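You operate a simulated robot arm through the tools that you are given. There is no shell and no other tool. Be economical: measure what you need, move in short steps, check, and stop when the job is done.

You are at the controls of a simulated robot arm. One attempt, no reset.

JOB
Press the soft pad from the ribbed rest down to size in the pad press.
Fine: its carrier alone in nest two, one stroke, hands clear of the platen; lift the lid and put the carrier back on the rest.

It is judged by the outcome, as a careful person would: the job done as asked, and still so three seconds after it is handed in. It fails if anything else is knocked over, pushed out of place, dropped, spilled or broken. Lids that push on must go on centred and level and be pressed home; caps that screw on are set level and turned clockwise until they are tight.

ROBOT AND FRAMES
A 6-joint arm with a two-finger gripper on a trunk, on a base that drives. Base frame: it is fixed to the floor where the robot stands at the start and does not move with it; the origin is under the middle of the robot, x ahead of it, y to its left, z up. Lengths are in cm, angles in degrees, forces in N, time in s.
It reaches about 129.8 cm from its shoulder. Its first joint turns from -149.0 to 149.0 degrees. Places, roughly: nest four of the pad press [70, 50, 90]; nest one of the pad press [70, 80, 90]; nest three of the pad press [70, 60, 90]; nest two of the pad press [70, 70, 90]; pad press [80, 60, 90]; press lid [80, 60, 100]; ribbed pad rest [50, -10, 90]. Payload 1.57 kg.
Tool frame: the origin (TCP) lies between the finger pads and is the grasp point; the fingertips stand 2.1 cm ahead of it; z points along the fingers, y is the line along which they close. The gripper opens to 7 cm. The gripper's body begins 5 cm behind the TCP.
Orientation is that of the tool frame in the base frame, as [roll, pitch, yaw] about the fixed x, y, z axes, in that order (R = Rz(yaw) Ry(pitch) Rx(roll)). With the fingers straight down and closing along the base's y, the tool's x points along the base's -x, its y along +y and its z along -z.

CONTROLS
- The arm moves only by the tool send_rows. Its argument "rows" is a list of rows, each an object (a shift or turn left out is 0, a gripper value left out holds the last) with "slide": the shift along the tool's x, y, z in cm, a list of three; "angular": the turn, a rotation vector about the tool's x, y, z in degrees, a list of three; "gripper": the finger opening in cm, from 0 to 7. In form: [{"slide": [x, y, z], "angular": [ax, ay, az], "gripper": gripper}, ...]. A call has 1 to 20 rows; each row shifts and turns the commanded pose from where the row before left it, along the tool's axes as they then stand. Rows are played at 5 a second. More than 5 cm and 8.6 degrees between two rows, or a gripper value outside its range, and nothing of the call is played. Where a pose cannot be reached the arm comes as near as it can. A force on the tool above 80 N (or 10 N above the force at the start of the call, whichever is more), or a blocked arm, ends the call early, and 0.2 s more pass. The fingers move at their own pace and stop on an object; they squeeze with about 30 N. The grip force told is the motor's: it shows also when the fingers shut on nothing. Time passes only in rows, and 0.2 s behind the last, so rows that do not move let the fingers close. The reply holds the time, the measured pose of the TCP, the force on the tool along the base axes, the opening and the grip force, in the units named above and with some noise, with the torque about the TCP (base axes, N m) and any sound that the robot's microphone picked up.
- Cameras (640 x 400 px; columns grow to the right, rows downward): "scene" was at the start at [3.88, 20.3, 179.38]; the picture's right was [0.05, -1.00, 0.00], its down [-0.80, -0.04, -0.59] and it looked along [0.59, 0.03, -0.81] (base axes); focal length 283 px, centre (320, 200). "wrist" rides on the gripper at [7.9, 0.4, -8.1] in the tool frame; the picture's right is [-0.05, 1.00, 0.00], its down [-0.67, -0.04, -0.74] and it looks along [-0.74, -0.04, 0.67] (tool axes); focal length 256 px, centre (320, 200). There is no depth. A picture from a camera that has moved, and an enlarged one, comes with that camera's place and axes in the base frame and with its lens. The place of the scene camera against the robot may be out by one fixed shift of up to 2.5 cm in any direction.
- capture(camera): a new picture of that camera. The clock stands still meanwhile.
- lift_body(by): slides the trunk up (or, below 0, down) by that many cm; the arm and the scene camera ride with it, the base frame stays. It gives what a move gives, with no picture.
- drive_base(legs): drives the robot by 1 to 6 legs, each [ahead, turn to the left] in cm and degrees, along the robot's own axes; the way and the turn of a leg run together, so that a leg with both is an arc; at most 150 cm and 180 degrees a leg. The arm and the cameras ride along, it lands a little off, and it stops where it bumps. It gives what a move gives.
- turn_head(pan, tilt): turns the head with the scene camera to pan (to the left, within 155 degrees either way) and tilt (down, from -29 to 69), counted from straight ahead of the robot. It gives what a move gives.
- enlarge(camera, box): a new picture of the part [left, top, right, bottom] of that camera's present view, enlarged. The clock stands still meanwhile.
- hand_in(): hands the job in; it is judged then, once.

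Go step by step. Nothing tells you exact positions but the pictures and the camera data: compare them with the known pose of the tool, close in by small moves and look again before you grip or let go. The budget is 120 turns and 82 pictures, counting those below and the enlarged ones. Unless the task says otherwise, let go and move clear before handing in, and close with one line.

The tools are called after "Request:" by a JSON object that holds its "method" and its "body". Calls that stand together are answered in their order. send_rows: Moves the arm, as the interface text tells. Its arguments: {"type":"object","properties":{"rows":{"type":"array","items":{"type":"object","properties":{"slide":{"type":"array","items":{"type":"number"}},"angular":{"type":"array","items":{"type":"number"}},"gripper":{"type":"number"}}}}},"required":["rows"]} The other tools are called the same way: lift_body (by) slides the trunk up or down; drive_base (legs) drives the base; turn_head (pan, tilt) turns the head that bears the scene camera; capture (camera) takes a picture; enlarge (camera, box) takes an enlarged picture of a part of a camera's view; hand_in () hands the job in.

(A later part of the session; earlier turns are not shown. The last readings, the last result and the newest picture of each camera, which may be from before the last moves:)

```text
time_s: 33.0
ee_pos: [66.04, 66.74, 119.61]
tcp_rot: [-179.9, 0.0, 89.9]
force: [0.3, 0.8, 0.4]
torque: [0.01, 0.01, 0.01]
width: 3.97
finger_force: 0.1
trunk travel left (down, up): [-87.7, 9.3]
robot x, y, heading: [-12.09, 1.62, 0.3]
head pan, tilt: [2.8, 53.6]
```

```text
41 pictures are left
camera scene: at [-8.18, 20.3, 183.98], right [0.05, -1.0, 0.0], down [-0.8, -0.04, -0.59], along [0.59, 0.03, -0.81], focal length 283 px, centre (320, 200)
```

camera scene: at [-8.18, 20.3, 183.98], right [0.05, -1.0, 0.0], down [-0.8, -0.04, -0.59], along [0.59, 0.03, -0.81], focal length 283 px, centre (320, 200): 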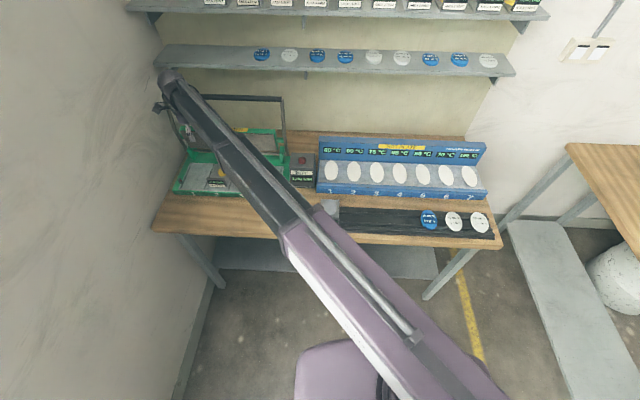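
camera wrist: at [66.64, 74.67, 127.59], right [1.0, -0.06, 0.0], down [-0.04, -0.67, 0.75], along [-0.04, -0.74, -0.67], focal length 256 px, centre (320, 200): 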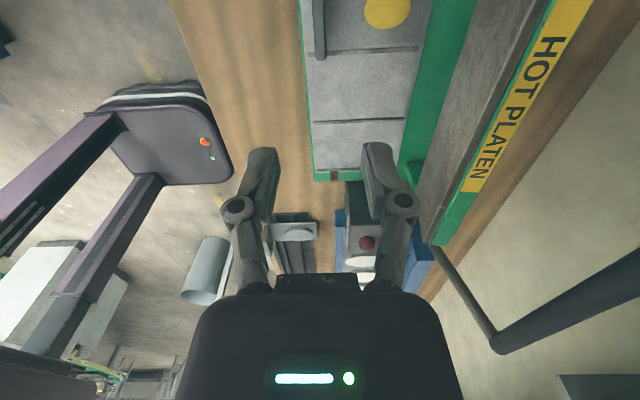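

The bar is at about x 87, z 119.4, y 39–83; the shelf edge is near x 96. I'll go above the bar (TCP z≈125), stopping short to check.

Request:
{"method": "lift_body", "body": {"by": 5.6}}

Request:
{"method": "send_rows", "body": {"rows": [{"slide": [-2.5, 3, 0]}, {"slide": [-2.5, 3, 0]}, {"slide": [-1.5, 3, 0]}, {"slide": [0, 3, 0]}, {"slide": [0, 2, 0]}, {"slide": [0, 0, 0]}]}}

Request:
{"method": "capture", "body": {"camera": "wrist"}}

Request:
{"method": "enlarge", "body": {"camera": "scene", "box": [120, 20, 320, 200]}}

```text
time_s: 34.0
ee_pos: [66.06, 66.77, 125.22]
tcp_rot: [-179.9, -0.1, 89.7]
force: [0.1, 0.1, 0.0]
torque: [-0.02, 0.01, 0.0]
width: 3.99
finger_force: 0.1
trunk travel left (down, up): [-93.3, 3.7]
robot x, y, heading: [-12.03, 1.25, -0.1]
head pan, tilt: [2.8, 53.6]
```

```text
time_s: 35.4
ee_pos: [80.14, 60.34, 125.18]
tcp_rot: [-179.9, 0.0, 89.8]
force: [0.2, 0.1, -0.1]
torque: [0.0, -0.04, -0.01]
width: 3.98
finger_force: 0.1
trunk travel left (down, up): [-93.3, 3.7]
robot x, y, heading: [-12.1, 1.34, 0.1]
head pan, tilt: [2.8, 53.6]
```

```text
40 pictures are left
camera wrist: at [80.61, 68.11, 133.22], right [1.0, -0.06, 0.0], down [-0.04, -0.67, 0.75], along [-0.04, -0.74, -0.67], focal length 256 px, centre (320, 200)
```

wrist: 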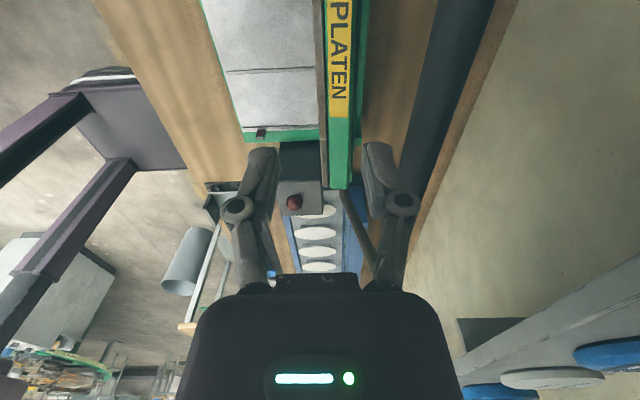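

```text
2.22 times, centred on (220, 110) of scene
camera zoom: at [-8.22, 20.31, 189.58], right [0.05, -1.0, 0.0], down [-0.8, -0.04, -0.59], along [0.59, 0.03, -0.8], focal length 629 px, centre (542, 400)
```

zoom: 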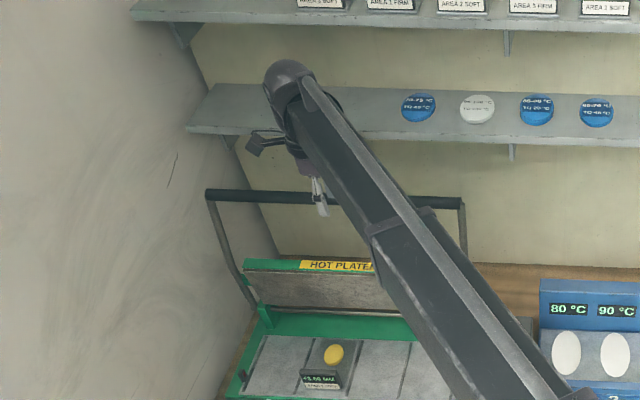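

Bar confirmed at x≈87 (about 2.4 cm thick), shelf front at x≈96. I'll open to 5.4, move over the bar, and lower around it.

Request:
{"method": "send_rows", "body": {"rows": [{"slide": [0, 2, 0], "gripper": 5.4}, {"slide": [0, 2, 0]}, {"slide": [0, 2, 0]}, {"slide": [0, 0.8, 0]}, {"slide": [0, 0, 0]}]}}

Request:
{"method": "capture", "body": {"camera": "wrist"}}

```text
time_s: 36.6
ee_pos: [86.8, 60.05, 125.2]
tcp_rot: [-180.0, 0.0, 89.8]
force: [0.0, -0.1, 0.2]
torque: [0.02, 0.01, -0.02]
width: 5.41
finger_force: 0.0
trunk travel left (down, up): [-93.3, 3.7]
robot x, y, heading: [-11.96, 1.61, -0.2]
head pan, tilt: [2.8, 53.6]
```

```text
38 pictures are left
camera wrist: at [87.42, 68.06, 133.2], right [1.0, -0.06, 0.0], down [-0.04, -0.67, 0.74], along [-0.04, -0.74, -0.67], focal length 256 px, centre (320, 200)
```

wrist: 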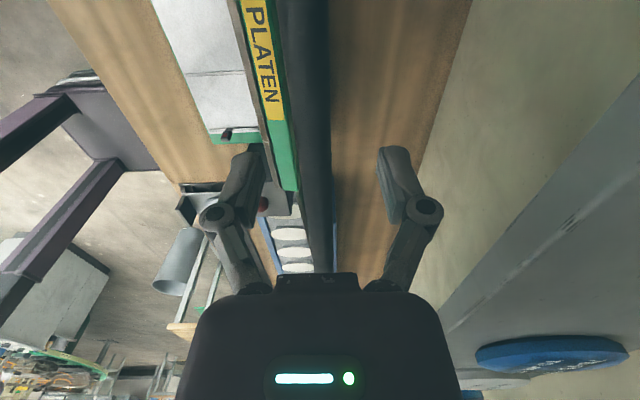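

Well centred over the bar. Lowering around it.

Request:
{"method": "lift_body", "body": {"by": -5.5}}

Request:
{"method": "capture", "body": {"camera": "wrist"}}

```text
time_s: 37.6
ee_pos: [86.91, 60.08, 119.72]
tcp_rot: [-179.9, -0.1, 89.8]
force: [-0.5, 0.6, -0.3]
torque: [-0.04, 0.01, 0.01]
width: 5.4
finger_force: 0.0
trunk travel left (down, up): [-87.8, 9.2]
robot x, y, heading: [-11.9, 1.78, 0.1]
head pan, tilt: [2.8, 53.6]
```

```text
37 pictures are left
camera wrist: at [87.4, 68.05, 127.72], right [1.0, -0.06, 0.0], down [-0.04, -0.67, 0.74], along [-0.04, -0.74, -0.67], focal length 256 px, centre (320, 200)
```

wrist: 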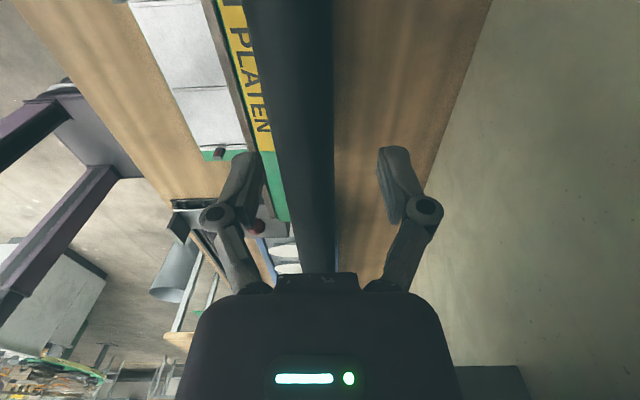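

The bar is between the fingers. I'll close to gauge it.

Request:
{"method": "send_rows", "body": {"rows": [{"gripper": 3.5}, {"gripper": 2.5}, {"gripper": 1.5}, {"gripper": 1.5}, {"gripper": 1.5}]}}

```text
time_s: 38.8
ee_pos: [86.66, 60.17, 119.66]
tcp_rot: [-179.9, 0.0, 89.8]
force: [-17.5, -3.4, -8.6]
torque: [0.06, -0.19, 0.0]
width: 2.62
finger_force: 8.3
trunk travel left (down, up): [-87.8, 9.2]
robot x, y, heading: [-11.98, 1.34, 0.1]
head pan, tilt: [2.8, 53.6]
```

Bar diameter is about 2.6 cm. I'll cage it loosely (3.4 cm) and pull it forward along its arc.

Request:
{"method": "send_rows", "body": {"rows": [{"gripper": 3.4}, {"gripper": 3.4}, {"slide": [0, -1, 0]}, {"slide": [0, -1, 0]}, {"slide": [0, -1, 0]}, {"slide": [0, -1, 0]}, {"slide": [0, 0, 0]}]}}

Request:
{"method": "capture", "body": {"camera": "wrist"}}

```text
time_s: 40.4
ee_pos: [82.91, 60.11, 119.74]
tcp_rot: [180.0, 0.1, 89.8]
force: [4.5, -0.1, 1.4]
torque: [0.03, 0.0, -0.03]
width: 3.68
finger_force: 2.2
trunk travel left (down, up): [-87.8, 9.2]
robot x, y, heading: [-12.12, 1.78, -0.2]
head pan, tilt: [2.8, 53.6]
```

```text
36 pictures are left
camera wrist: at [83.44, 68.05, 127.69], right [1.0, -0.06, 0.0], down [-0.04, -0.67, 0.74], along [-0.04, -0.74, -0.67], focal length 256 px, centre (320, 200)
```

wrist: 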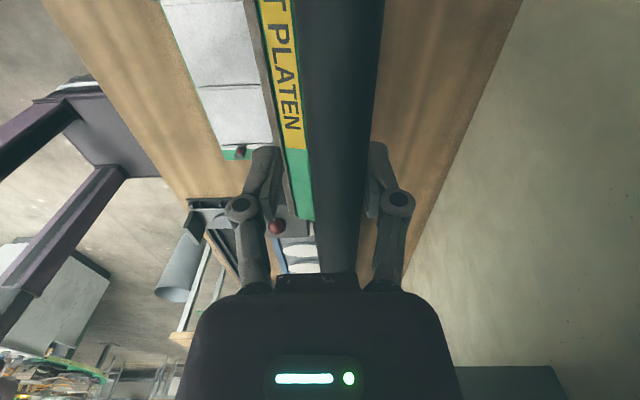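

It pulls with about 4.5 N. Continuing.

Request:
{"method": "send_rows", "body": {"rows": [{"slide": [0, -1, 0]}, {"slide": [0, -1, 0]}, {"slide": [0, -1, 0]}, {"slide": [0, -1, 0]}, {"slide": [0, -1, 0]}, {"slide": [0, -1, 0]}, {"slide": [0, 0, 0]}]}}

Request:
{"method": "lift_body", "body": {"by": -1}}

Request:
{"method": "capture", "body": {"camera": "wrist"}}

```text
time_s: 42.0
ee_pos: [76.76, 60.24, 119.69]
tcp_rot: [-179.9, 0.1, 89.8]
force: [1.1, 0.2, -0.8]
torque: [0.01, -0.01, 0.01]
width: 3.45
finger_force: 0.3
trunk travel left (down, up): [-87.8, 9.2]
robot x, y, heading: [-12.22, 1.84, 0.0]
head pan, tilt: [2.8, 53.6]
```

```text
time_s: 42.5
ee_pos: [76.8, 60.14, 118.68]
tcp_rot: [-179.9, -0.1, 89.8]
force: [0.5, -0.2, 0.5]
torque: [0.0, -0.01, -0.01]
width: 3.42
finger_force: 0.1
trunk travel left (down, up): [-86.8, 10.2]
robot x, y, heading: [-12.53, 1.88, 0.1]
head pan, tilt: [2.8, 53.6]
```

```text
35 pictures are left
camera wrist: at [77.39, 68.07, 126.72], right [1.0, -0.06, 0.0], down [-0.04, -0.67, 0.74], along [-0.04, -0.74, -0.67], focal length 256 px, centre (320, 200)
```

wrist: 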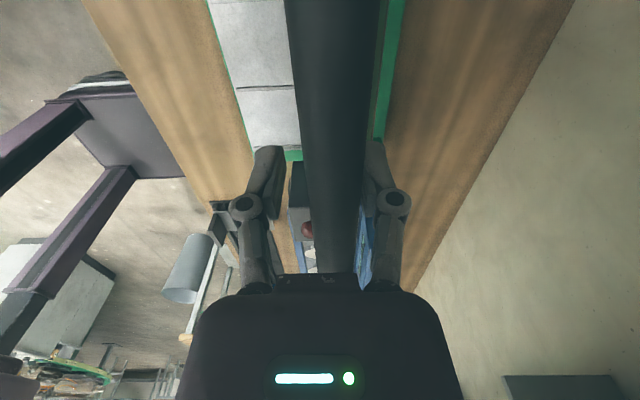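

Request:
{"method": "send_rows", "body": {"rows": [{"slide": [0, -1, 0]}, {"slide": [0, -1, 0]}, {"slide": [0, -1, 0]}, {"slide": [0, -1, 0]}, {"slide": [0, 0, 0]}]}}

Request:
{"method": "lift_body", "body": {"by": -1.2}}

Request:
{"method": "send_rows", "body": {"rows": [{"slide": [0, -1, 0]}, {"slide": [0, -1, 0]}, {"slide": [0, -1, 0]}, {"slide": [0, 0, 0]}]}}

Request:
{"method": "capture", "body": {"camera": "wrist"}}

```text
time_s: 43.8
ee_pos: [72.89, 60.25, 118.59]
tcp_rot: [-179.9, 0.1, 89.8]
force: [1.8, -0.8, 0.5]
torque: [0.03, 0.03, -0.03]
width: 3.45
finger_force: 0.6
trunk travel left (down, up): [-86.8, 10.2]
robot x, y, heading: [-11.95, 1.56, 0.1]
head pan, tilt: [2.8, 53.6]
```

```text
time_s: 44.4
ee_pos: [72.79, 60.23, 117.48]
tcp_rot: [-180.0, -0.1, 89.7]
force: [-0.9, -0.2, 0.0]
torque: [0.01, 0.0, 0.01]
width: 3.42
finger_force: 0.0
trunk travel left (down, up): [-85.6, 11.4]
robot x, y, heading: [-12.1, 1.56, -0.1]
head pan, tilt: [2.8, 53.6]
```

```text
time_s: 45.4
ee_pos: [69.81, 60.32, 117.48]
tcp_rot: [-179.8, 0.0, 89.8]
force: [1.1, -1.0, -0.8]
torque: [0.02, -0.03, -0.02]
width: 3.5
finger_force: 0.5
trunk travel left (down, up): [-85.6, 11.4]
robot x, y, heading: [-12.08, 1.39, 0.0]
head pan, tilt: [2.8, 53.6]
```

```text
34 pictures are left
camera wrist: at [70.38, 68.11, 125.51], right [1.0, -0.06, 0.0], down [-0.04, -0.67, 0.74], along [-0.04, -0.74, -0.67], focal length 256 px, centre (320, 200)
```

wrist: 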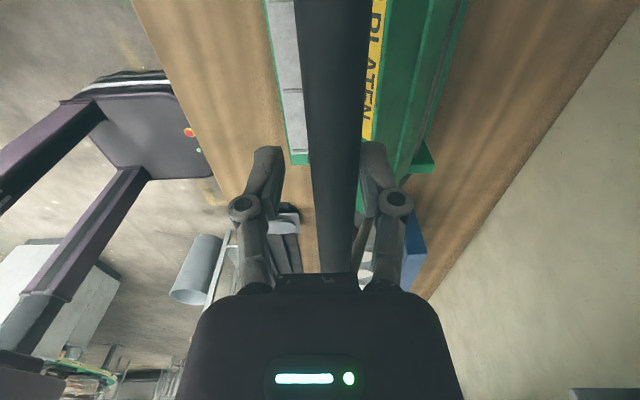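

The lid follows well. Continuing around the arc.

Request:
{"method": "lift_body", "body": {"by": -1.5}}

Request:
{"method": "send_rows", "body": {"rows": [{"slide": [0, -1, 0]}, {"slide": [0, -1, 0]}, {"slide": [0, -1, 0]}, {"slide": [0, 0, 0]}]}}

Request:
{"method": "lift_body", "body": {"by": -2}}

Request:
{"method": "send_rows", "body": {"rows": [{"slide": [0, -1, 0]}, {"slide": [0, -1, 0]}, {"slide": [0, 0, 0]}]}}

Request:
{"method": "capture", "body": {"camera": "wrist"}}

```text
time_s: 46.0
ee_pos: [69.74, 60.2, 115.88]
tcp_rot: [-179.9, 0.0, 89.9]
force: [0.0, -0.1, 0.5]
torque: [0.05, -0.01, -0.02]
width: 3.42
finger_force: 0.0
trunk travel left (down, up): [-84.1, 12.9]
robot x, y, heading: [-11.86, 1.91, 0.1]
head pan, tilt: [2.8, 53.6]
```

```text
time_s: 47.0
ee_pos: [66.82, 60.22, 115.89]
tcp_rot: [-179.8, 0.0, 89.8]
force: [2.7, -0.3, -1.9]
torque: [0.02, -0.03, 0.0]
width: 3.54
finger_force: 0.6
trunk travel left (down, up): [-84.1, 12.9]
robot x, y, heading: [-11.9, 1.54, 0.1]
head pan, tilt: [2.8, 53.6]
```

```text
time_s: 47.6
ee_pos: [66.79, 60.28, 114.09]
tcp_rot: [-179.8, 0.1, 89.7]
force: [1.0, 0.0, 0.3]
torque: [0.01, 0.01, 0.02]
width: 3.4
finger_force: 0.1
trunk travel left (down, up): [-82.1, 14.9]
robot x, y, heading: [-11.82, 1.88, 0.3]
head pan, tilt: [2.8, 53.6]
```

```text
time_s: 48.5
ee_pos: [64.91, 60.17, 113.77]
tcp_rot: [-179.8, 0.0, 89.9]
force: [4.8, 0.8, -3.8]
torque: [0.06, -0.02, -0.04]
width: 3.62
finger_force: 1.8
trunk travel left (down, up): [-82.1, 14.9]
robot x, y, heading: [-12.01, 1.6, 0.3]
head pan, tilt: [2.8, 53.6]
```

```text
33 pictures are left
camera wrist: at [65.43, 68.09, 121.97], right [1.0, -0.06, 0.0], down [-0.04, -0.67, 0.75], along [-0.04, -0.74, -0.67], focal length 256 px, centre (320, 200)
```

wrist: 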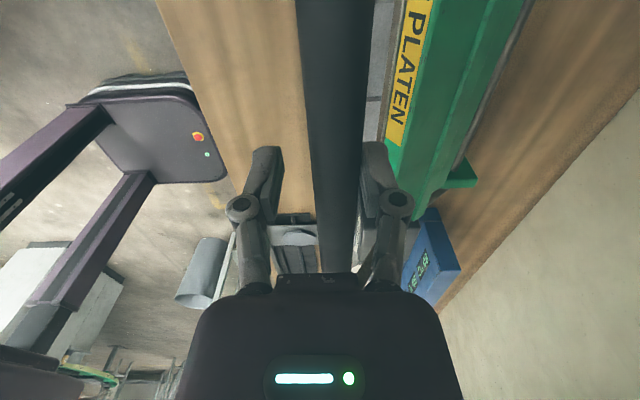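

Request:
{"method": "lift_body", "body": {"by": -2.5}}

Request:
{"method": "send_rows", "body": {"rows": [{"slide": [0, -1, 0]}, {"slide": [0, -1, 0]}, {"slide": [0, 0, 0]}]}}

Request:
{"method": "lift_body", "body": {"by": -2.3}}

Request:
{"method": "send_rows", "body": {"rows": [{"slide": [0, -0.8, 0]}, {"slide": [0, -0.7, 0]}, {"slide": [0, 0, 0]}]}}

Request:
{"method": "capture", "body": {"camera": "wrist"}}

Request:
{"method": "capture", "body": {"camera": "scene"}}

```text
time_s: 49.2
ee_pos: [64.9, 60.21, 111.48]
tcp_rot: [-180.0, 0.0, 89.8]
force: [-0.7, -0.1, 0.4]
torque: [0.04, -0.02, 0.01]
width: 3.39
finger_force: 0.0
trunk travel left (down, up): [-79.6, 17.4]
robot x, y, heading: [-11.91, 1.62, -0.1]
head pan, tilt: [2.8, 53.6]
```

```text
time_s: 50.0
ee_pos: [62.93, 60.1, 111.35]
tcp_rot: [-179.8, 0.0, 89.9]
force: [6.7, 0.8, -3.2]
torque: [-0.07, 0.13, -0.04]
width: 3.72
finger_force: 2.2
trunk travel left (down, up): [-79.6, 17.4]
robot x, y, heading: [-11.95, 1.6, 0.2]
head pan, tilt: [2.8, 53.6]
```

```text
time_s: 50.6
ee_pos: [62.88, 60.2, 109.19]
tcp_rot: [-179.9, 0.0, 89.8]
force: [0.2, -0.8, 0.5]
torque: [-0.03, -0.01, 0.05]
width: 3.41
finger_force: 0.0
trunk travel left (down, up): [-77.3, 19.7]
robot x, y, heading: [-12.06, 1.97, 0.2]
head pan, tilt: [2.8, 53.6]
```

```text
time_s: 51.5
ee_pos: [61.94, 60.33, 108.86]
tcp_rot: [-179.8, 0.0, 89.7]
force: [24.9, -4.2, -21.3]
torque: [0.29, 0.88, -0.22]
width: 4.43
finger_force: 7.6
trunk travel left (down, up): [-77.3, 19.7]
robot x, y, heading: [-12.15, 1.4, 0.2]
head pan, tilt: [2.8, 53.6]
```

```text
32 pictures are left
camera wrist: at [62.56, 68.13, 116.84], right [1.0, -0.06, 0.0], down [-0.04, -0.67, 0.75], along [-0.05, -0.74, -0.67], focal length 256 px, centre (320, 200)
```

wrist: 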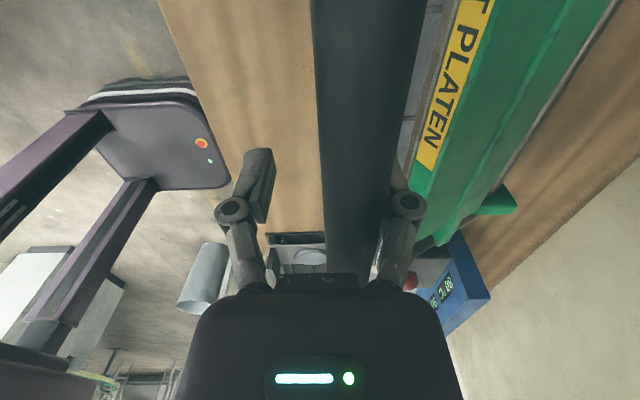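

```text
31 pictures are left
camera scene: at [-7.53, 20.4, 173.53], right [0.05, -1.0, 0.0], down [-0.81, -0.04, -0.59], along [0.59, 0.03, -0.81], focal length 283 px, centre (320, 200)
```

scene: 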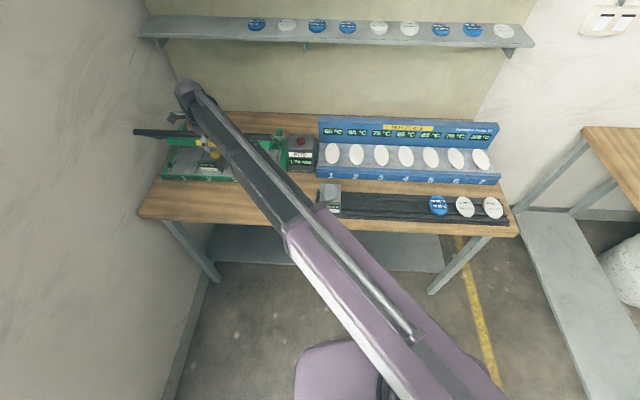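

The loose cage is starting to bind by friction as the bar descends; lowering with this preload should bring the bar down too.

Request:
{"method": "lift_body", "body": {"by": -1.5}}

Request:
{"method": "capture", "body": {"camera": "wrist"}}

```text
time_s: 52.1
ee_pos: [61.36, 60.36, 107.66]
tcp_rot: [-179.8, 0.0, 89.9]
force: [2.8, -0.7, -2.5]
torque: [-0.04, 0.08, -0.03]
width: 3.53
finger_force: 0.7
trunk travel left (down, up): [-75.8, 21.2]
robot x, y, heading: [-12.23, 1.73, 0.0]
head pan, tilt: [2.8, 53.6]
```

```text
30 pictures are left
camera wrist: at [61.9, 68.15, 115.69], right [1.0, -0.06, 0.0], down [-0.03, -0.67, 0.74], along [-0.04, -0.74, -0.67], focal length 256 px, centre (320, 200)
```

wrist: 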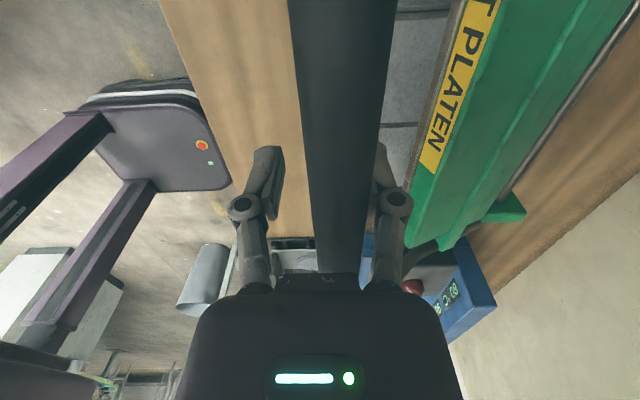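

Good. Now I'll grip the bar and take small alternating down/forward steps.

Request:
{"method": "send_rows", "body": {"rows": [{"gripper": 2.4}, {"gripper": 1.5}, {"gripper": 1.5}]}}

Request:
{"method": "lift_body", "body": {"by": -1}}

Request:
{"method": "send_rows", "body": {"rows": [{"slide": [0, -0.5, 0]}, {"slide": [0, -0.5, 0]}, {"slide": [0, 0, 0]}]}}

Request:
{"method": "lift_body", "body": {"by": -1}}

Request:
{"method": "send_rows", "body": {"rows": [{"slide": [0, -0.5, 0]}, {"slide": [0, -0.4, 0]}, {"slide": [0, 0, 0]}]}}

```text
time_s: 52.9
ee_pos: [61.68, 60.22, 107.52]
tcp_rot: [-179.8, 0.0, 89.8]
force: [13.0, 0.4, -10.6]
torque: [0.06, 0.32, -0.05]
width: 2.33
finger_force: 5.5
trunk travel left (down, up): [-75.8, 21.2]
robot x, y, heading: [-12.43, 1.72, -0.0]
head pan, tilt: [2.8, 53.6]
```

```text
time_s: 53.5
ee_pos: [61.42, 60.16, 106.54]
tcp_rot: [-179.8, -0.1, 89.8]
force: [2.3, -0.3, -5.8]
torque: [0.08, 0.06, -0.08]
width: 2.12
finger_force: 32.1
trunk travel left (down, up): [-74.8, 22.2]
robot x, y, heading: [-12.03, 1.57, 0.1]
head pan, tilt: [2.8, 53.6]
```

```text
time_s: 54.3
ee_pos: [61.13, 60.24, 106.16]
tcp_rot: [-180.0, 0.1, 89.6]
force: [39.1, -1.6, -25.0]
torque: [0.2, 0.77, -0.12]
width: 2.15
finger_force: 31.7
trunk travel left (down, up): [-74.8, 22.2]
robot x, y, heading: [-12.01, 1.45, 0.2]
head pan, tilt: [2.8, 53.6]
```

```text
time_s: 54.8
ee_pos: [60.65, 60.26, 105.42]
tcp_rot: [-179.8, 0.1, 89.8]
force: [22.8, -2.5, -16.9]
torque: [0.22, 0.5, -0.41]
width: 2.12
finger_force: 32.1
trunk travel left (down, up): [-73.8, 23.2]
robot x, y, heading: [-12.32, 1.7, 0.1]
head pan, tilt: [2.8, 53.6]
```

```text
time_s: 55.6
ee_pos: [60.43, 60.36, 105.17]
tcp_rot: [180.0, 0.1, 89.7]
force: [49.2, -4.1, -28.3]
torque: [0.19, 0.93, -0.09]
width: 2.12
finger_force: 32.3
trunk travel left (down, up): [-73.8, 23.2]
robot x, y, heading: [-11.96, 1.46, -0.0]
head pan, tilt: [2.8, 53.6]
```

The x force is building, so the path is steeper here; I'll go mostly down.

Request:
{"method": "lift_body", "body": {"by": -1.5}}

Request:
{"method": "lift_body", "body": {"by": -1}}

```text
time_s: 56.3
ee_pos: [59.8, 60.22, 103.83]
tcp_rot: [-179.8, 0.2, 89.7]
force: [27.9, -1.6, -17.0]
torque: [0.13, 0.51, -0.28]
width: 2.18
finger_force: 31.5
trunk travel left (down, up): [-72.3, 24.7]
robot x, y, heading: [-12.42, 1.56, 0.1]
head pan, tilt: [2.8, 53.6]
```

```text
time_s: 56.9
ee_pos: [59.49, 60.33, 103.08]
tcp_rot: [-179.7, 0.0, 90.0]
force: [6.7, -0.4, -6.2]
torque: [-0.24, 0.18, -0.01]
width: 2.14
finger_force: 32.0
trunk travel left (down, up): [-71.3, 25.7]
robot x, y, heading: [-12.19, 1.49, 0.1]
head pan, tilt: [2.8, 53.6]
```

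Request:
{"method": "lift_body", "body": {"by": -1.5}}

Request:
{"method": "send_rows", "body": {"rows": [{"slide": [0, -0.5, 0]}, {"slide": [0, 0, 0]}]}}

Request:
{"method": "lift_body", "body": {"by": -1.5}}

Request:
{"method": "capture", "body": {"camera": "wrist"}}

Request:
{"method": "enlarge", "body": {"camera": "scene", "box": [120, 70, 320, 210]}}

```text
time_s: 57.5
ee_pos: [59.35, 60.29, 101.69]
tcp_rot: [-179.9, 0.0, 89.8]
force: [-5.1, -0.3, -0.5]
torque: [0.06, -0.11, -0.02]
width: 1.91
finger_force: 2.1
trunk travel left (down, up): [-69.8, 27.2]
robot x, y, heading: [-11.74, 1.69, 0.1]
head pan, tilt: [2.8, 53.6]
```

```text
time_s: 58.1
ee_pos: [59.05, 60.29, 101.7]
tcp_rot: [-179.9, 0.0, 89.8]
force: [-0.1, 1.0, -0.3]
torque: [-0.04, 0.0, 0.0]
width: 1.49
finger_force: 0.0
trunk travel left (down, up): [-69.8, 27.2]
robot x, y, heading: [-12.28, 1.87, -0.1]
head pan, tilt: [2.8, 53.6]
```

```text
time_s: 58.7
ee_pos: [59.14, 60.33, 100.11]
tcp_rot: [-180.0, 0.0, 89.8]
force: [-0.2, -0.5, -0.4]
torque: [0.0, 0.05, 0.0]
width: 1.49
finger_force: 0.0
trunk travel left (down, up): [-68.3, 28.7]
robot x, y, heading: [-11.85, 1.81, -0.0]
head pan, tilt: [2.8, 53.6]
```

```text
29 pictures are left
camera wrist: at [59.61, 68.16, 108.19], right [1.0, -0.06, 0.0], down [-0.04, -0.67, 0.74], along [-0.04, -0.74, -0.67], focal length 256 px, centre (320, 200)
```

wrist: 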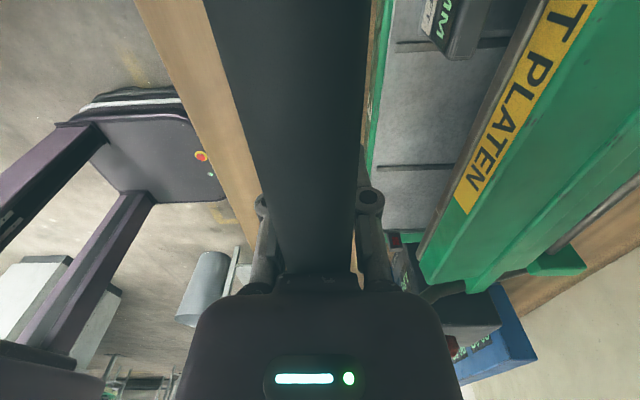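

```text
2.86 times, centred on (220, 140) of scene
camera zoom: at [-8.16, 20.29, 164.58], right [0.05, -1.0, 0.0], down [-0.8, -0.04, -0.59], along [0.59, 0.03, -0.81], focal length 809 px, centre (606, 371)
```

zoom: 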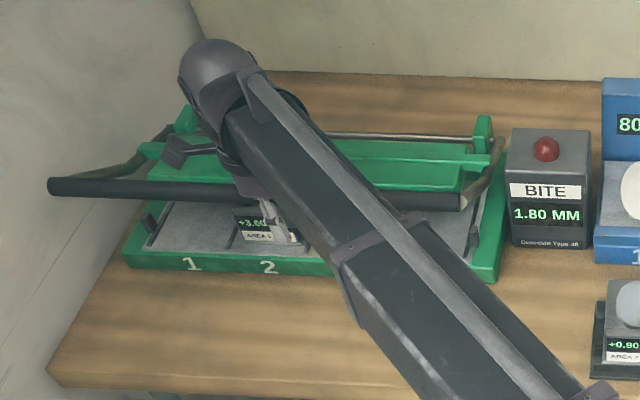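

The bar slid up toward the palm, which can push it straight down. Platen is about 25° from closed and clear of the tab. Opening to 2.8 as a cage and continuing down.

Request:
{"method": "send_rows", "body": {"rows": [{"gripper": 2.8}, {"gripper": 2.8}]}}

Request:
{"method": "lift_body", "body": {"by": -1.5}}

Request:
{"method": "send_rows", "body": {"rows": [{"slide": [0, -0.5, 0]}, {"slide": [0, 0, 0]}]}}

Request:
{"method": "lift_body", "body": {"by": -1.5}}

Request:
{"method": "capture", "body": {"camera": "wrist"}}

```text
time_s: 59.3
ee_pos: [58.92, 60.24, 100.22]
tcp_rot: [-179.9, -0.1, 89.8]
force: [0.1, 0.0, 0.3]
torque: [-0.02, -0.02, -0.02]
width: 2.79
finger_force: 0.1
trunk travel left (down, up): [-68.3, 28.7]
robot x, y, heading: [-11.94, 1.66, -0.1]
head pan, tilt: [2.8, 53.6]
```

```text
time_s: 59.9
ee_pos: [58.97, 60.25, 98.76]
tcp_rot: [-179.9, 0.0, 89.8]
force: [-6.4, 0.0, -1.5]
torque: [0.03, -0.31, 0.01]
width: 2.97
finger_force: 0.8
trunk travel left (down, up): [-66.8, 30.2]
robot x, y, heading: [-11.81, 1.46, 0.2]
head pan, tilt: [2.8, 53.6]
```

```text
time_s: 60.5
ee_pos: [58.51, 60.27, 98.66]
tcp_rot: [-179.8, 0.1, 89.8]
force: [-0.7, -0.3, -0.9]
torque: [-0.02, -0.01, 0.0]
width: 2.83
finger_force: 0.1
trunk travel left (down, up): [-66.8, 30.2]
robot x, y, heading: [-12.21, 1.4, 0.1]
head pan, tilt: [2.8, 53.6]
```

```text
time_s: 61.2
ee_pos: [58.49, 60.29, 97.25]
tcp_rot: [-180.0, 0.2, 89.8]
force: [-7.0, -0.4, 0.7]
torque: [0.1, -0.21, -0.08]
width: 3.13
finger_force: 2.0
trunk travel left (down, up): [-65.3, 31.7]
robot x, y, heading: [-12.01, 1.56, 0.1]
head pan, tilt: [2.8, 53.6]
```

```text
27 pictures are left
camera wrist: at [59.0, 68.13, 105.25], right [1.0, -0.06, 0.0], down [-0.04, -0.67, 0.75], along [-0.04, -0.74, -0.67], focal length 256 px, centre (320, 200)
```

wrist: 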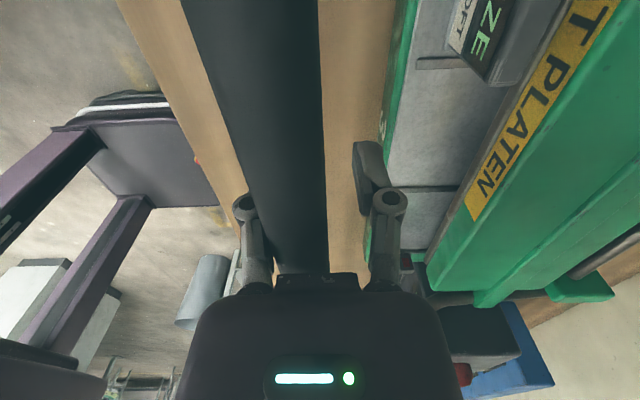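

The carrier's display has changed to something ending in "ZE". I'll read it before going further.

Request:
{"method": "enlarge", "body": {"camera": "wrist", "box": [400, 0, 640, 150]}}

Request:
{"method": "enlarge", "body": {"camera": "scene", "box": [140, 90, 310, 200]}}

```text
2.67 times, centred on (520, 75) of wrist
camera zoom: at [59.0, 68.13, 105.25], right [1.0, -0.06, 0.0], down [-0.04, -0.67, 0.75], along [-0.04, -0.74, -0.67], focal length 683 px, centre (-213, 533)
```

zoom: 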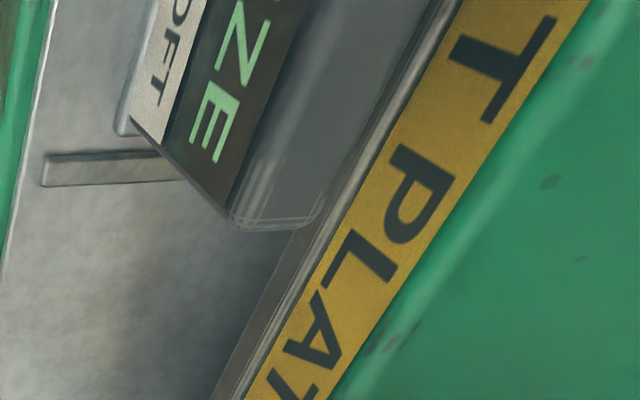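

```text
3.64 times, centred on (225, 145) of scene
camera zoom: at [-8.28, 20.27, 161.58], right [0.05, -1.0, 0.0], down [-0.8, -0.04, -0.59], along [0.59, 0.03, -0.8], focal length 1030 px, centre (666, 400)
```

zoom: 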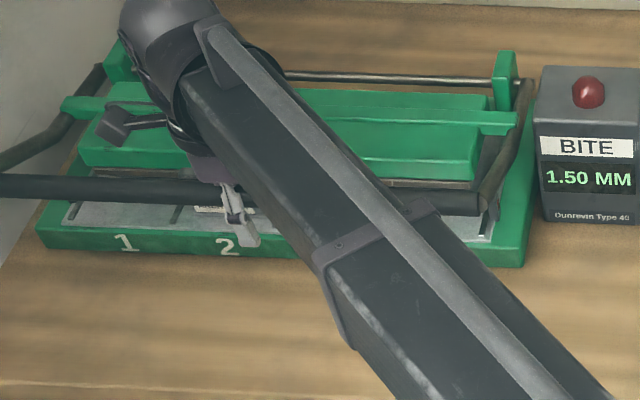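

The carrier now reads "...SIZE" and the bite counter stepped to 1.50, so the stroke has been made; I must not push further. I'll re-grip the bar at pad height and lift the lid.

Request:
{"method": "send_rows", "body": {"rows": [{"slide": [0, -0.6, 0], "gripper": 4}, {"gripper": 4}]}}

Request:
{"method": "lift_body", "body": {"by": 3}}

Request:
{"method": "capture", "body": {"camera": "wrist"}}

```text
time_s: 61.8
ee_pos: [58.02, 60.24, 97.21]
tcp_rot: [-179.9, 0.0, 89.8]
force: [0.1, -0.1, -0.1]
torque: [0.0, -0.01, 0.0]
width: 3.98
finger_force: 0.1
trunk travel left (down, up): [-65.3, 31.7]
robot x, y, heading: [-11.99, 1.66, 0.3]
head pan, tilt: [2.8, 53.6]
```

```text
time_s: 62.5
ee_pos: [58.04, 60.28, 100.21]
tcp_rot: [-179.9, 0.0, 89.8]
force: [0.4, -0.5, -0.5]
torque: [0.05, 0.0, 0.04]
width: 4.01
finger_force: 0.0
trunk travel left (down, up): [-68.3, 28.7]
robot x, y, heading: [-12.37, 1.31, 0.0]
head pan, tilt: [2.8, 53.6]
```

```text
24 pictures are left
camera wrist: at [58.54, 68.17, 108.2], right [1.0, -0.06, 0.0], down [-0.04, -0.67, 0.75], along [-0.04, -0.74, -0.67], focal length 256 px, centre (320, 200)
```

wrist: 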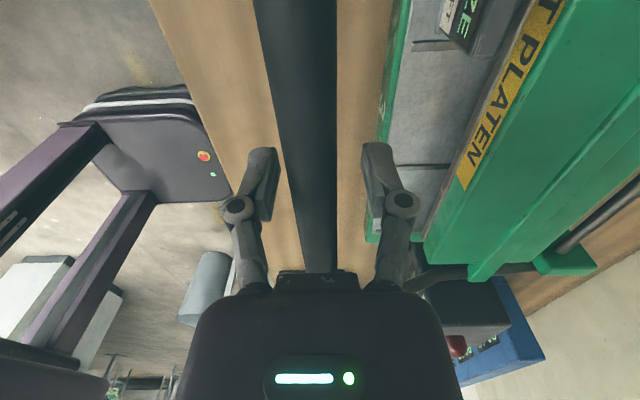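

Bar is at pad level. Gripping and lifting with small alternating steps.

Request:
{"method": "send_rows", "body": {"rows": [{"gripper": 2.5}, {"gripper": 1.2}, {"gripper": 0.5}, {"gripper": 0.5}]}}

Request:
{"method": "lift_body", "body": {"by": 1.5}}

Request:
{"method": "send_rows", "body": {"rows": [{"slide": [0, 0.5, 0]}, {"slide": [0, 0, 0]}]}}

Request:
{"method": "lift_body", "body": {"by": 1.5}}

Request:
{"method": "send_rows", "body": {"rows": [{"slide": [0, 0.7, 0]}, {"slide": [0, 0, 0]}]}}

```text
time_s: 63.5
ee_pos: [57.77, 60.31, 100.41]
tcp_rot: [-179.9, 0.0, 89.9]
force: [-21.3, -2.1, -0.8]
torque: [-0.19, 0.32, -0.08]
width: 2.09
finger_force: 31.7
trunk travel left (down, up): [-68.3, 28.7]
robot x, y, heading: [-12.01, 1.84, -0.0]
head pan, tilt: [2.8, 53.6]
```

```text
time_s: 64.2
ee_pos: [58.06, 60.36, 101.8]
tcp_rot: [179.9, 0.0, 89.9]
force: [-4.4, -1.6, 1.6]
torque: [-0.35, -0.28, -0.12]
width: 2.11
finger_force: 32.1
trunk travel left (down, up): [-69.8, 27.2]
robot x, y, heading: [-12.25, 1.92, 0.1]
head pan, tilt: [2.8, 53.6]
```

```text
time_s: 64.8
ee_pos: [58.04, 60.31, 101.87]
tcp_rot: [-179.8, -0.1, 89.9]
force: [-23.2, -1.9, 1.8]
torque: [-0.12, 0.34, -0.12]
width: 2.12
finger_force: 32.0
trunk travel left (down, up): [-69.8, 27.2]
robot x, y, heading: [-12.05, 1.74, -0.1]
head pan, tilt: [2.8, 53.6]
```

```text
time_s: 65.4
ee_pos: [58.57, 60.17, 103.27]
tcp_rot: [179.8, 0.0, 89.7]
force: [-4.3, -1.8, 2.1]
torque: [-0.17, -0.27, -0.06]
width: 2.11
finger_force: 32.0
trunk travel left (down, up): [-71.3, 25.7]
robot x, y, heading: [-11.7, 1.55, 0.1]
head pan, tilt: [2.8, 53.6]
```

```text
time_s: 66.0
ee_pos: [58.55, 60.17, 103.45]
tcp_rot: [-179.8, 0.0, 89.9]
force: [-29.3, 0.5, 6.6]
torque: [0.05, 0.4, -0.12]
width: 2.09
finger_force: 31.7
trunk travel left (down, up): [-71.3, 25.7]
robot x, y, heading: [-11.96, 1.77, -0.0]
head pan, tilt: [2.8, 53.6]
```

Lifting works well. Continuing.

Request:
{"method": "lift_body", "body": {"by": 2}}

Request:
{"method": "send_rows", "body": {"rows": [{"slide": [0, 0.5, 0]}, {"slide": [0, 0.5, 0]}, {"slide": [0, 0, 0]}]}}

Request:
{"method": "lift_body", "body": {"by": 2}}

Request:
{"method": "send_rows", "body": {"rows": [{"slide": [0, 0.6, 0]}, {"slide": [0, 0.6, 0]}, {"slide": [0, 0, 0]}]}}

Request:
{"method": "lift_body", "body": {"by": 2}}

Request:
{"method": "send_rows", "body": {"rows": [{"slide": [0, 0.7, 0]}, {"slide": [0, 0.7, 0]}, {"slide": [0, 0, 0]}]}}

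```text
time_s: 66.7
ee_pos: [59.22, 60.22, 105.19]
tcp_rot: [179.8, -0.1, 89.7]
force: [-2.2, 1.9, 2.9]
torque: [-0.03, -0.27, -0.09]
width: 2.13
finger_force: 32.0
trunk travel left (down, up): [-73.3, 23.7]
robot x, y, heading: [-12.17, 1.86, -0.0]
head pan, tilt: [2.8, 53.6]
```

```text
time_s: 67.5
ee_pos: [59.52, 60.22, 105.52]
tcp_rot: [-179.9, 0.0, 90.0]
force: [-34.3, 1.5, 11.9]
torque: [-0.12, 0.44, -0.15]
width: 2.11
finger_force: 32.2
trunk travel left (down, up): [-73.3, 23.7]
robot x, y, heading: [-12.31, 1.75, 0.1]
head pan, tilt: [2.8, 53.6]
```

```text
time_s: 68.1
ee_pos: [60.26, 60.23, 107.22]
tcp_rot: [179.8, 0.0, 89.7]
force: [-2.0, 1.4, 3.9]
torque: [0.02, -0.28, -0.1]
width: 2.11
finger_force: 32.6
trunk travel left (down, up): [-75.3, 21.7]
robot x, y, heading: [-12.11, 1.9, 0.2]
head pan, tilt: [2.8, 53.6]
```

```text
time_s: 68.9
ee_pos: [60.55, 60.07, 107.65]
tcp_rot: [-179.8, 0.0, 89.9]
force: [-38.4, 3.0, 18.7]
torque: [-0.14, 0.48, -0.08]
width: 2.12
finger_force: 32.5
trunk travel left (down, up): [-75.3, 21.7]
robot x, y, heading: [-12.32, 1.41, -0.1]
head pan, tilt: [2.8, 53.6]
```

```text
time_s: 69.6
ee_pos: [61.51, 60.27, 109.28]
tcp_rot: [179.8, 0.1, 89.6]
force: [-1.8, 0.8, 4.8]
torque: [0.03, -0.29, -0.06]
width: 2.11
finger_force: 32.5
trunk travel left (down, up): [-77.3, 19.7]
robot x, y, heading: [-12.09, 1.29, 0.0]
head pan, tilt: [2.8, 53.6]
```

```text
time_s: 70.4
ee_pos: [61.88, 60.33, 109.66]
tcp_rot: [-179.9, -0.1, 89.9]
force: [-38.7, 1.8, 23.9]
torque: [0.03, 0.47, -0.09]
width: 2.13
finger_force: 32.4
trunk travel left (down, up): [-77.3, 19.7]
robot x, y, heading: [-11.88, 1.57, 0.4]
head pan, tilt: [2.8, 53.6]
```

Request:
{"method": "lift_body", "body": {"by": 2}}

Request:
{"method": "send_rows", "body": {"rows": [{"slide": [0, 0.8, 0]}, {"slide": [0, 0.8, 0]}, {"slide": [0, 0, 0]}]}}

Request:
{"method": "lift_body", "body": {"by": 2}}

Request:
{"method": "send_rows", "body": {"rows": [{"slide": [0, 0.9, 0]}, {"slide": [0, 0.9, 0]}, {"slide": [0, 0, 0]}]}}

Request:
{"method": "lift_body", "body": {"by": 1.5}}

Request:
{"method": "send_rows", "body": {"rows": [{"slide": [0, 0.9, 0]}, {"slide": [0, 0.9, 0]}, {"slide": [0, 0, 0]}]}}

```text
time_s: 71.1
ee_pos: [63.09, 60.22, 111.17]
tcp_rot: [179.8, 0.0, 89.7]
force: [3.1, -0.6, 0.9]
torque: [-0.09, -0.39, -0.12]
width: 2.1
finger_force: 31.7
trunk travel left (down, up): [-79.3, 17.7]
robot x, y, heading: [-11.94, 1.81, -0.1]
head pan, tilt: [2.8, 53.6]
```

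```text
time_s: 71.9
ee_pos: [63.56, 60.19, 111.71]
tcp_rot: [-179.9, -0.1, 89.9]
force: [-33.0, 3.0, 24.7]
torque: [0.25, 0.4, -0.13]
width: 2.13
finger_force: 32.2
trunk travel left (down, up): [-79.3, 17.7]
robot x, y, heading: [-11.86, 1.58, 0.2]
head pan, tilt: [2.8, 53.6]
```

```text
time_s: 72.5
ee_pos: [64.84, 60.19, 113.11]
tcp_rot: [179.8, 0.0, 89.7]
force: [10.4, -3.3, -7.1]
torque: [0.24, -0.28, -0.12]
width: 2.14
finger_force: 31.7
trunk travel left (down, up): [-81.3, 15.7]
robot x, y, heading: [-12.17, 1.51, 0.1]
head pan, tilt: [2.8, 53.6]
```

```text
time_s: 73.3
ee_pos: [65.53, 60.17, 113.55]
tcp_rot: [179.9, -0.1, 89.9]
force: [-25.1, -0.2, 22.9]
torque: [-0.25, 0.33, -0.06]
width: 2.11
finger_force: 32.1
trunk travel left (down, up): [-81.3, 15.7]
robot x, y, heading: [-12.11, 1.65, -0.1]
head pan, tilt: [2.8, 53.6]
```

```text
time_s: 74.0
ee_pos: [66.63, 60.14, 114.55]
tcp_rot: [179.7, 0.0, 89.7]
force: [8.5, -5.2, -6.7]
torque: [0.25, -0.29, -0.11]
width: 2.11
finger_force: 32.1
trunk travel left (down, up): [-82.8, 14.2]
robot x, y, heading: [-11.8, 1.75, -0.1]
head pan, tilt: [2.8, 53.6]
```

```text
time_s: 74.8
ee_pos: [67.33, 60.23, 115.12]
tcp_rot: [179.9, -0.1, 89.9]
force: [-21.9, 0.3, 24.4]
torque: [-0.24, 0.27, -0.12]
width: 2.11
finger_force: 31.6
trunk travel left (down, up): [-82.8, 14.2]
robot x, y, heading: [-11.9, 1.76, -0.1]
head pan, tilt: [2.8, 53.6]
```

Request:
{"method": "lift_body", "body": {"by": 1.3}}

Request:
{"method": "send_rows", "body": {"rows": [{"slide": [0, 1, 0]}, {"slide": [0, 1, 0]}, {"slide": [0, 0, 0]}]}}

Request:
{"method": "lift_body", "body": {"by": 1.2}}

Request:
{"method": "send_rows", "body": {"rows": [{"slide": [0, 1, 0]}, {"slide": [0, 1, 0]}, {"slide": [0, 0, 0]}]}}

Request:
{"method": "lift_body", "body": {"by": 1}}

Request:
{"method": "send_rows", "body": {"rows": [{"slide": [0, 1, 0]}, {"slide": [0, 1, 0]}, {"slide": [0, 0.5, 0]}, {"slide": [0, 0, 0]}]}}

```text
time_s: 75.4
ee_pos: [68.36, 60.31, 115.9]
tcp_rot: [179.8, 0.0, 89.7]
force: [7.5, -4.7, -7.4]
torque: [0.32, -0.3, -0.13]
width: 2.12
finger_force: 32.1
trunk travel left (down, up): [-84.1, 12.9]
robot x, y, heading: [-11.68, 1.39, 0.0]
head pan, tilt: [2.8, 53.6]
```

```text
time_s: 76.2
ee_pos: [69.36, 60.18, 116.34]
tcp_rot: [-180.0, -0.1, 89.9]
force: [-20.3, 1.9, 28.4]
torque: [-0.2, 0.19, -0.11]
width: 2.1
finger_force: 32.3
trunk travel left (down, up): [-84.1, 12.9]
robot x, y, heading: [-11.93, 1.31, 0.1]
head pan, tilt: [2.8, 53.6]
```

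```text
time_s: 76.8
ee_pos: [70.32, 60.18, 117.1]
tcp_rot: [179.9, 0.0, 89.7]
force: [7.3, -3.0, -6.8]
torque: [0.21, -0.3, -0.1]
width: 2.11
finger_force: 32.1
trunk travel left (down, up): [-85.3, 11.7]
robot x, y, heading: [-12.0, 1.55, 0.3]
head pan, tilt: [2.8, 53.6]
```

```text
time_s: 77.6
ee_pos: [71.4, 60.2, 117.64]
tcp_rot: [-180.0, 0.0, 89.9]
force: [-15.0, 3.4, 25.6]
torque: [-0.36, 0.17, -0.09]
width: 2.1
finger_force: 32.3
trunk travel left (down, up): [-85.3, 11.7]
robot x, y, heading: [-12.31, 1.95, -0.0]
head pan, tilt: [2.8, 53.6]
```

```text
time_s: 78.2
ee_pos: [72.28, 60.17, 118.05]
tcp_rot: [179.9, 0.0, 89.6]
force: [6.3, -4.0, -8.6]
torque: [0.32, -0.28, -0.08]
width: 2.13
finger_force: 32.7
trunk travel left (down, up): [-86.3, 10.7]
robot x, y, heading: [-12.11, 1.65, 0.3]
head pan, tilt: [2.8, 53.6]
```

```text
time_s: 79.2
ee_pos: [73.87, 60.12, 118.73]
tcp_rot: [179.9, -0.1, 89.9]
force: [-12.7, 5.2, 28.8]
torque: [-0.02, 0.1, -0.47]
width: 2.08
finger_force: 31.8
trunk travel left (down, up): [-86.3, 10.7]
robot x, y, heading: [-11.97, 1.57, 0.1]
head pan, tilt: [2.8, 53.6]
```

Now near the top of the arc; I'll loosen to a cage and push it back to its open rest.

Request:
{"method": "send_rows", "body": {"rows": [{"gripper": 3.4}, {"gripper": 3.4}]}}

Request:
{"method": "lift_body", "body": {"by": 1}}

Request:
{"method": "send_rows", "body": {"rows": [{"slide": [0, 1.3, 0]}, {"slide": [0, 1.3, 0]}, {"slide": [0, 1.3, 0]}, {"slide": [0, 1.3, 0]}, {"slide": [0, 1.3, 0]}, {"slide": [0, 1.3, 0]}, {"slide": [0, 1.2, 0]}, {"slide": [0, 0, 0]}]}}

Request:
{"method": "send_rows", "body": {"rows": [{"slide": [0, 1.2, 0]}, {"slide": [0, 1.2, 0]}, {"slide": [0, 0.8, 0]}, {"slide": [0, 0, 0]}]}}

Request:
{"method": "capture", "body": {"camera": "wrist"}}

```text
time_s: 79.8
ee_pos: [74.39, 60.18, 118.0]
tcp_rot: [-179.9, 0.1, 89.8]
force: [0.5, 0.3, -0.5]
torque: [0.0, 0.04, 0.0]
width: 3.4
finger_force: 0.1
trunk travel left (down, up): [-86.3, 10.7]
robot x, y, heading: [-12.14, 1.6, -0.1]
head pan, tilt: [2.8, 53.6]
```

```text
time_s: 80.3
ee_pos: [74.56, 60.25, 119.24]
tcp_rot: [-180.0, 0.0, 89.7]
force: [0.3, 0.6, 0.1]
torque: [-0.03, 0.02, 0.0]
width: 3.41
finger_force: 0.1
trunk travel left (down, up): [-87.3, 9.7]
robot x, y, heading: [-12.32, 1.47, 0.4]
head pan, tilt: [2.8, 53.6]
```

```text
time_s: 82.1
ee_pos: [83.42, 60.14, 119.24]
tcp_rot: [-179.9, 0.0, 89.8]
force: [0.3, -0.2, -0.9]
torque: [0.01, -0.07, -0.01]
width: 3.42
finger_force: 0.0
trunk travel left (down, up): [-87.3, 9.7]
robot x, y, heading: [-11.96, 1.69, 0.1]
head pan, tilt: [2.8, 53.6]
```

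```text
time_s: 83.1
ee_pos: [86.57, 60.19, 119.18]
tcp_rot: [-179.8, -0.1, 89.8]
force: [-0.1, 0.1, 0.0]
torque: [-0.02, 0.0, 0.07]
width: 3.4
finger_force: 0.0
trunk travel left (down, up): [-87.3, 9.7]
robot x, y, heading: [-12.09, 1.99, 0.2]
head pan, tilt: [2.8, 53.6]
```

```text
23 pictures are left
camera wrist: at [87.16, 68.04, 127.21], right [1.0, -0.06, 0.0], down [-0.04, -0.67, 0.74], along [-0.04, -0.74, -0.67], focal length 256 px, centre (320, 200)
```

wrist: 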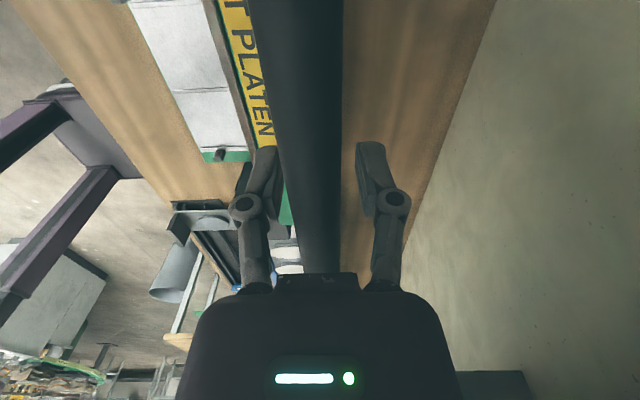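

The lid is back at its open rest. Backing off upward, then returning over the carrier.

Request:
{"method": "send_rows", "body": {"rows": [{"gripper": 5.2}, {"gripper": 5.2}]}}

Request:
{"method": "lift_body", "body": {"by": 6}}

Request:
{"method": "send_rows", "body": {"rows": [{"slide": [0, -4, 0]}, {"slide": [0, -4, 0]}, {"slide": [2, -4, 0]}, {"slide": [2, -4, 0]}, {"slide": [2.5, -4.4, 0], "gripper": 4}, {"slide": [0, 0, 0]}]}}

Request:
{"method": "lift_body", "body": {"by": -25}}

Request:
{"method": "capture", "body": {"camera": "wrist"}}

Request:
{"method": "enlarge", "body": {"camera": "scene", "box": [130, 55, 310, 195]}}

```text
time_s: 83.7
ee_pos: [86.66, 60.11, 119.07]
tcp_rot: [-179.8, 0.0, 89.8]
force: [1.0, -0.6, -0.1]
torque: [0.01, -0.01, 0.01]
width: 5.18
finger_force: 0.0
trunk travel left (down, up): [-87.3, 9.7]
robot x, y, heading: [-12.05, 1.58, -0.0]
head pan, tilt: [2.8, 53.6]
```

```text
time_s: 84.7
ee_pos: [86.63, 60.29, 125.1]
tcp_rot: [-179.8, 0.0, 89.8]
force: [-0.7, -0.4, -0.1]
torque: [0.03, 0.02, 0.03]
width: 5.19
finger_force: 0.1
trunk travel left (down, up): [-93.3, 3.7]
robot x, y, heading: [-12.07, 1.51, 0.0]
head pan, tilt: [2.8, 53.6]
```

```text
refused: row 5 steps farther than a row can; nothing moved
```

```text
time_s: 85.9
ee_pos: [86.28, 60.16, 116.11]
tcp_rot: [179.8, -0.1, 89.8]
force: [-15.4, -4.6, 23.5]
torque: [-0.19, -0.81, -0.23]
width: 5.21
finger_force: 0.1
trunk travel left (down, up): [-83.8, 13.2]
robot x, y, heading: [-12.44, 1.68, -0.1]
head pan, tilt: [2.8, 53.6]
stopped: the force on the tool passed its limit at 144 N (the readings are from after the stop); the commanded pose is now the measured one
```

```text
22 pictures are left
camera wrist: at [86.79, 67.99, 124.18], right [1.0, -0.06, 0.0], down [-0.04, -0.67, 0.74], along [-0.04, -0.74, -0.67], focal length 256 px, centre (320, 200)
```

wrist: 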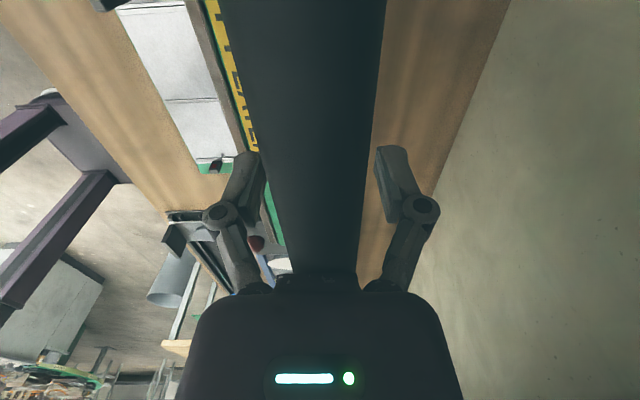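

```text
2.86 times, centred on (220, 125) of scene
camera zoom: at [-8.79, 20.0, 180.12], right [0.05, -1.0, 0.0], down [-0.8, -0.04, -0.6], along [0.6, 0.03, -0.8], focal length 809 px, centre (606, 414)
```

zoom: 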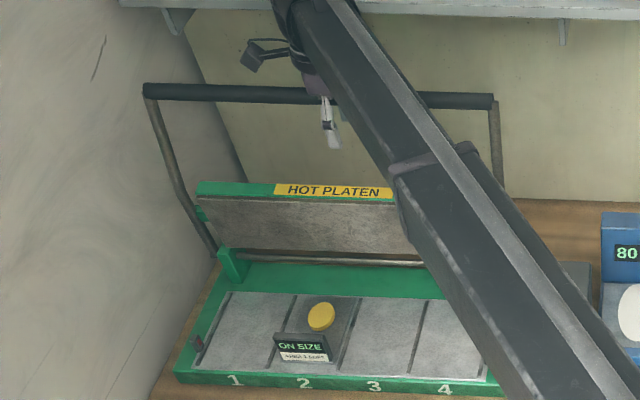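

A refused row meant I lowered the palm onto the bar; it stopped on the force limit, and the lid, press and carrier look undisturbed (carrier reads "ON SIZE"). I'll raise off the bar and verify each step from here.

Request:
{"method": "lift_body", "body": {"by": 9}}

```text
time_s: 87.2
ee_pos: [86.96, 60.23, 124.55]
tcp_rot: [179.9, -0.1, 89.8]
force: [-0.6, 0.6, 0.0]
torque: [-0.02, -0.04, 0.01]
width: 5.19
finger_force: 0.1
trunk travel left (down, up): [-92.8, 4.2]
robot x, y, heading: [-12.37, 1.38, -0.2]
head pan, tilt: [2.8, 53.6]
```

Request:
{"method": "send_rows", "body": {"rows": [{"slide": [0, -4, 0]}, {"slide": [0, -4, 0]}, {"slide": [2, -4, 0]}, {"slide": [2, -4, 0]}, {"slide": [2.5, -4, 0], "gripper": 4}, {"slide": [0, -0.9, 0]}, {"slide": [0, 0, 0]}]}}

Request:
{"method": "capture", "body": {"camera": "scene"}}

```text
time_s: 88.8
ee_pos: [66.01, 66.99, 124.61]
tcp_rot: [179.7, -0.1, 89.8]
force: [-0.1, 0.6, 0.3]
torque: [0.0, 0.02, 0.01]
width: 4.02
finger_force: 0.0
trunk travel left (down, up): [-92.8, 4.2]
robot x, y, heading: [-12.06, 1.32, 0.2]
head pan, tilt: [2.8, 53.6]
```

```text
20 pictures are left
camera scene: at [-8.2, 20.35, 189.07], right [0.05, -1.0, 0.0], down [-0.8, -0.04, -0.59], along [0.59, 0.03, -0.8], focal length 283 px, centre (320, 200)
```

scene: 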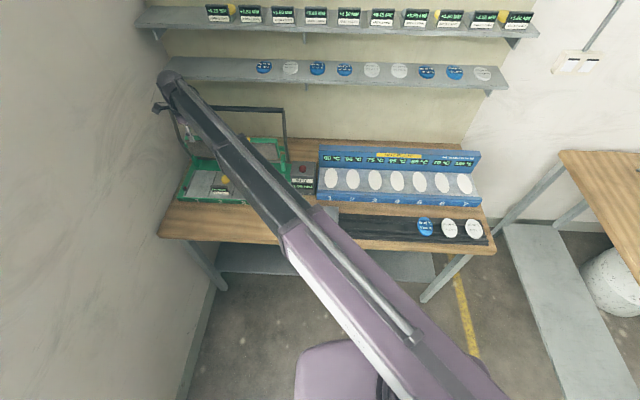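

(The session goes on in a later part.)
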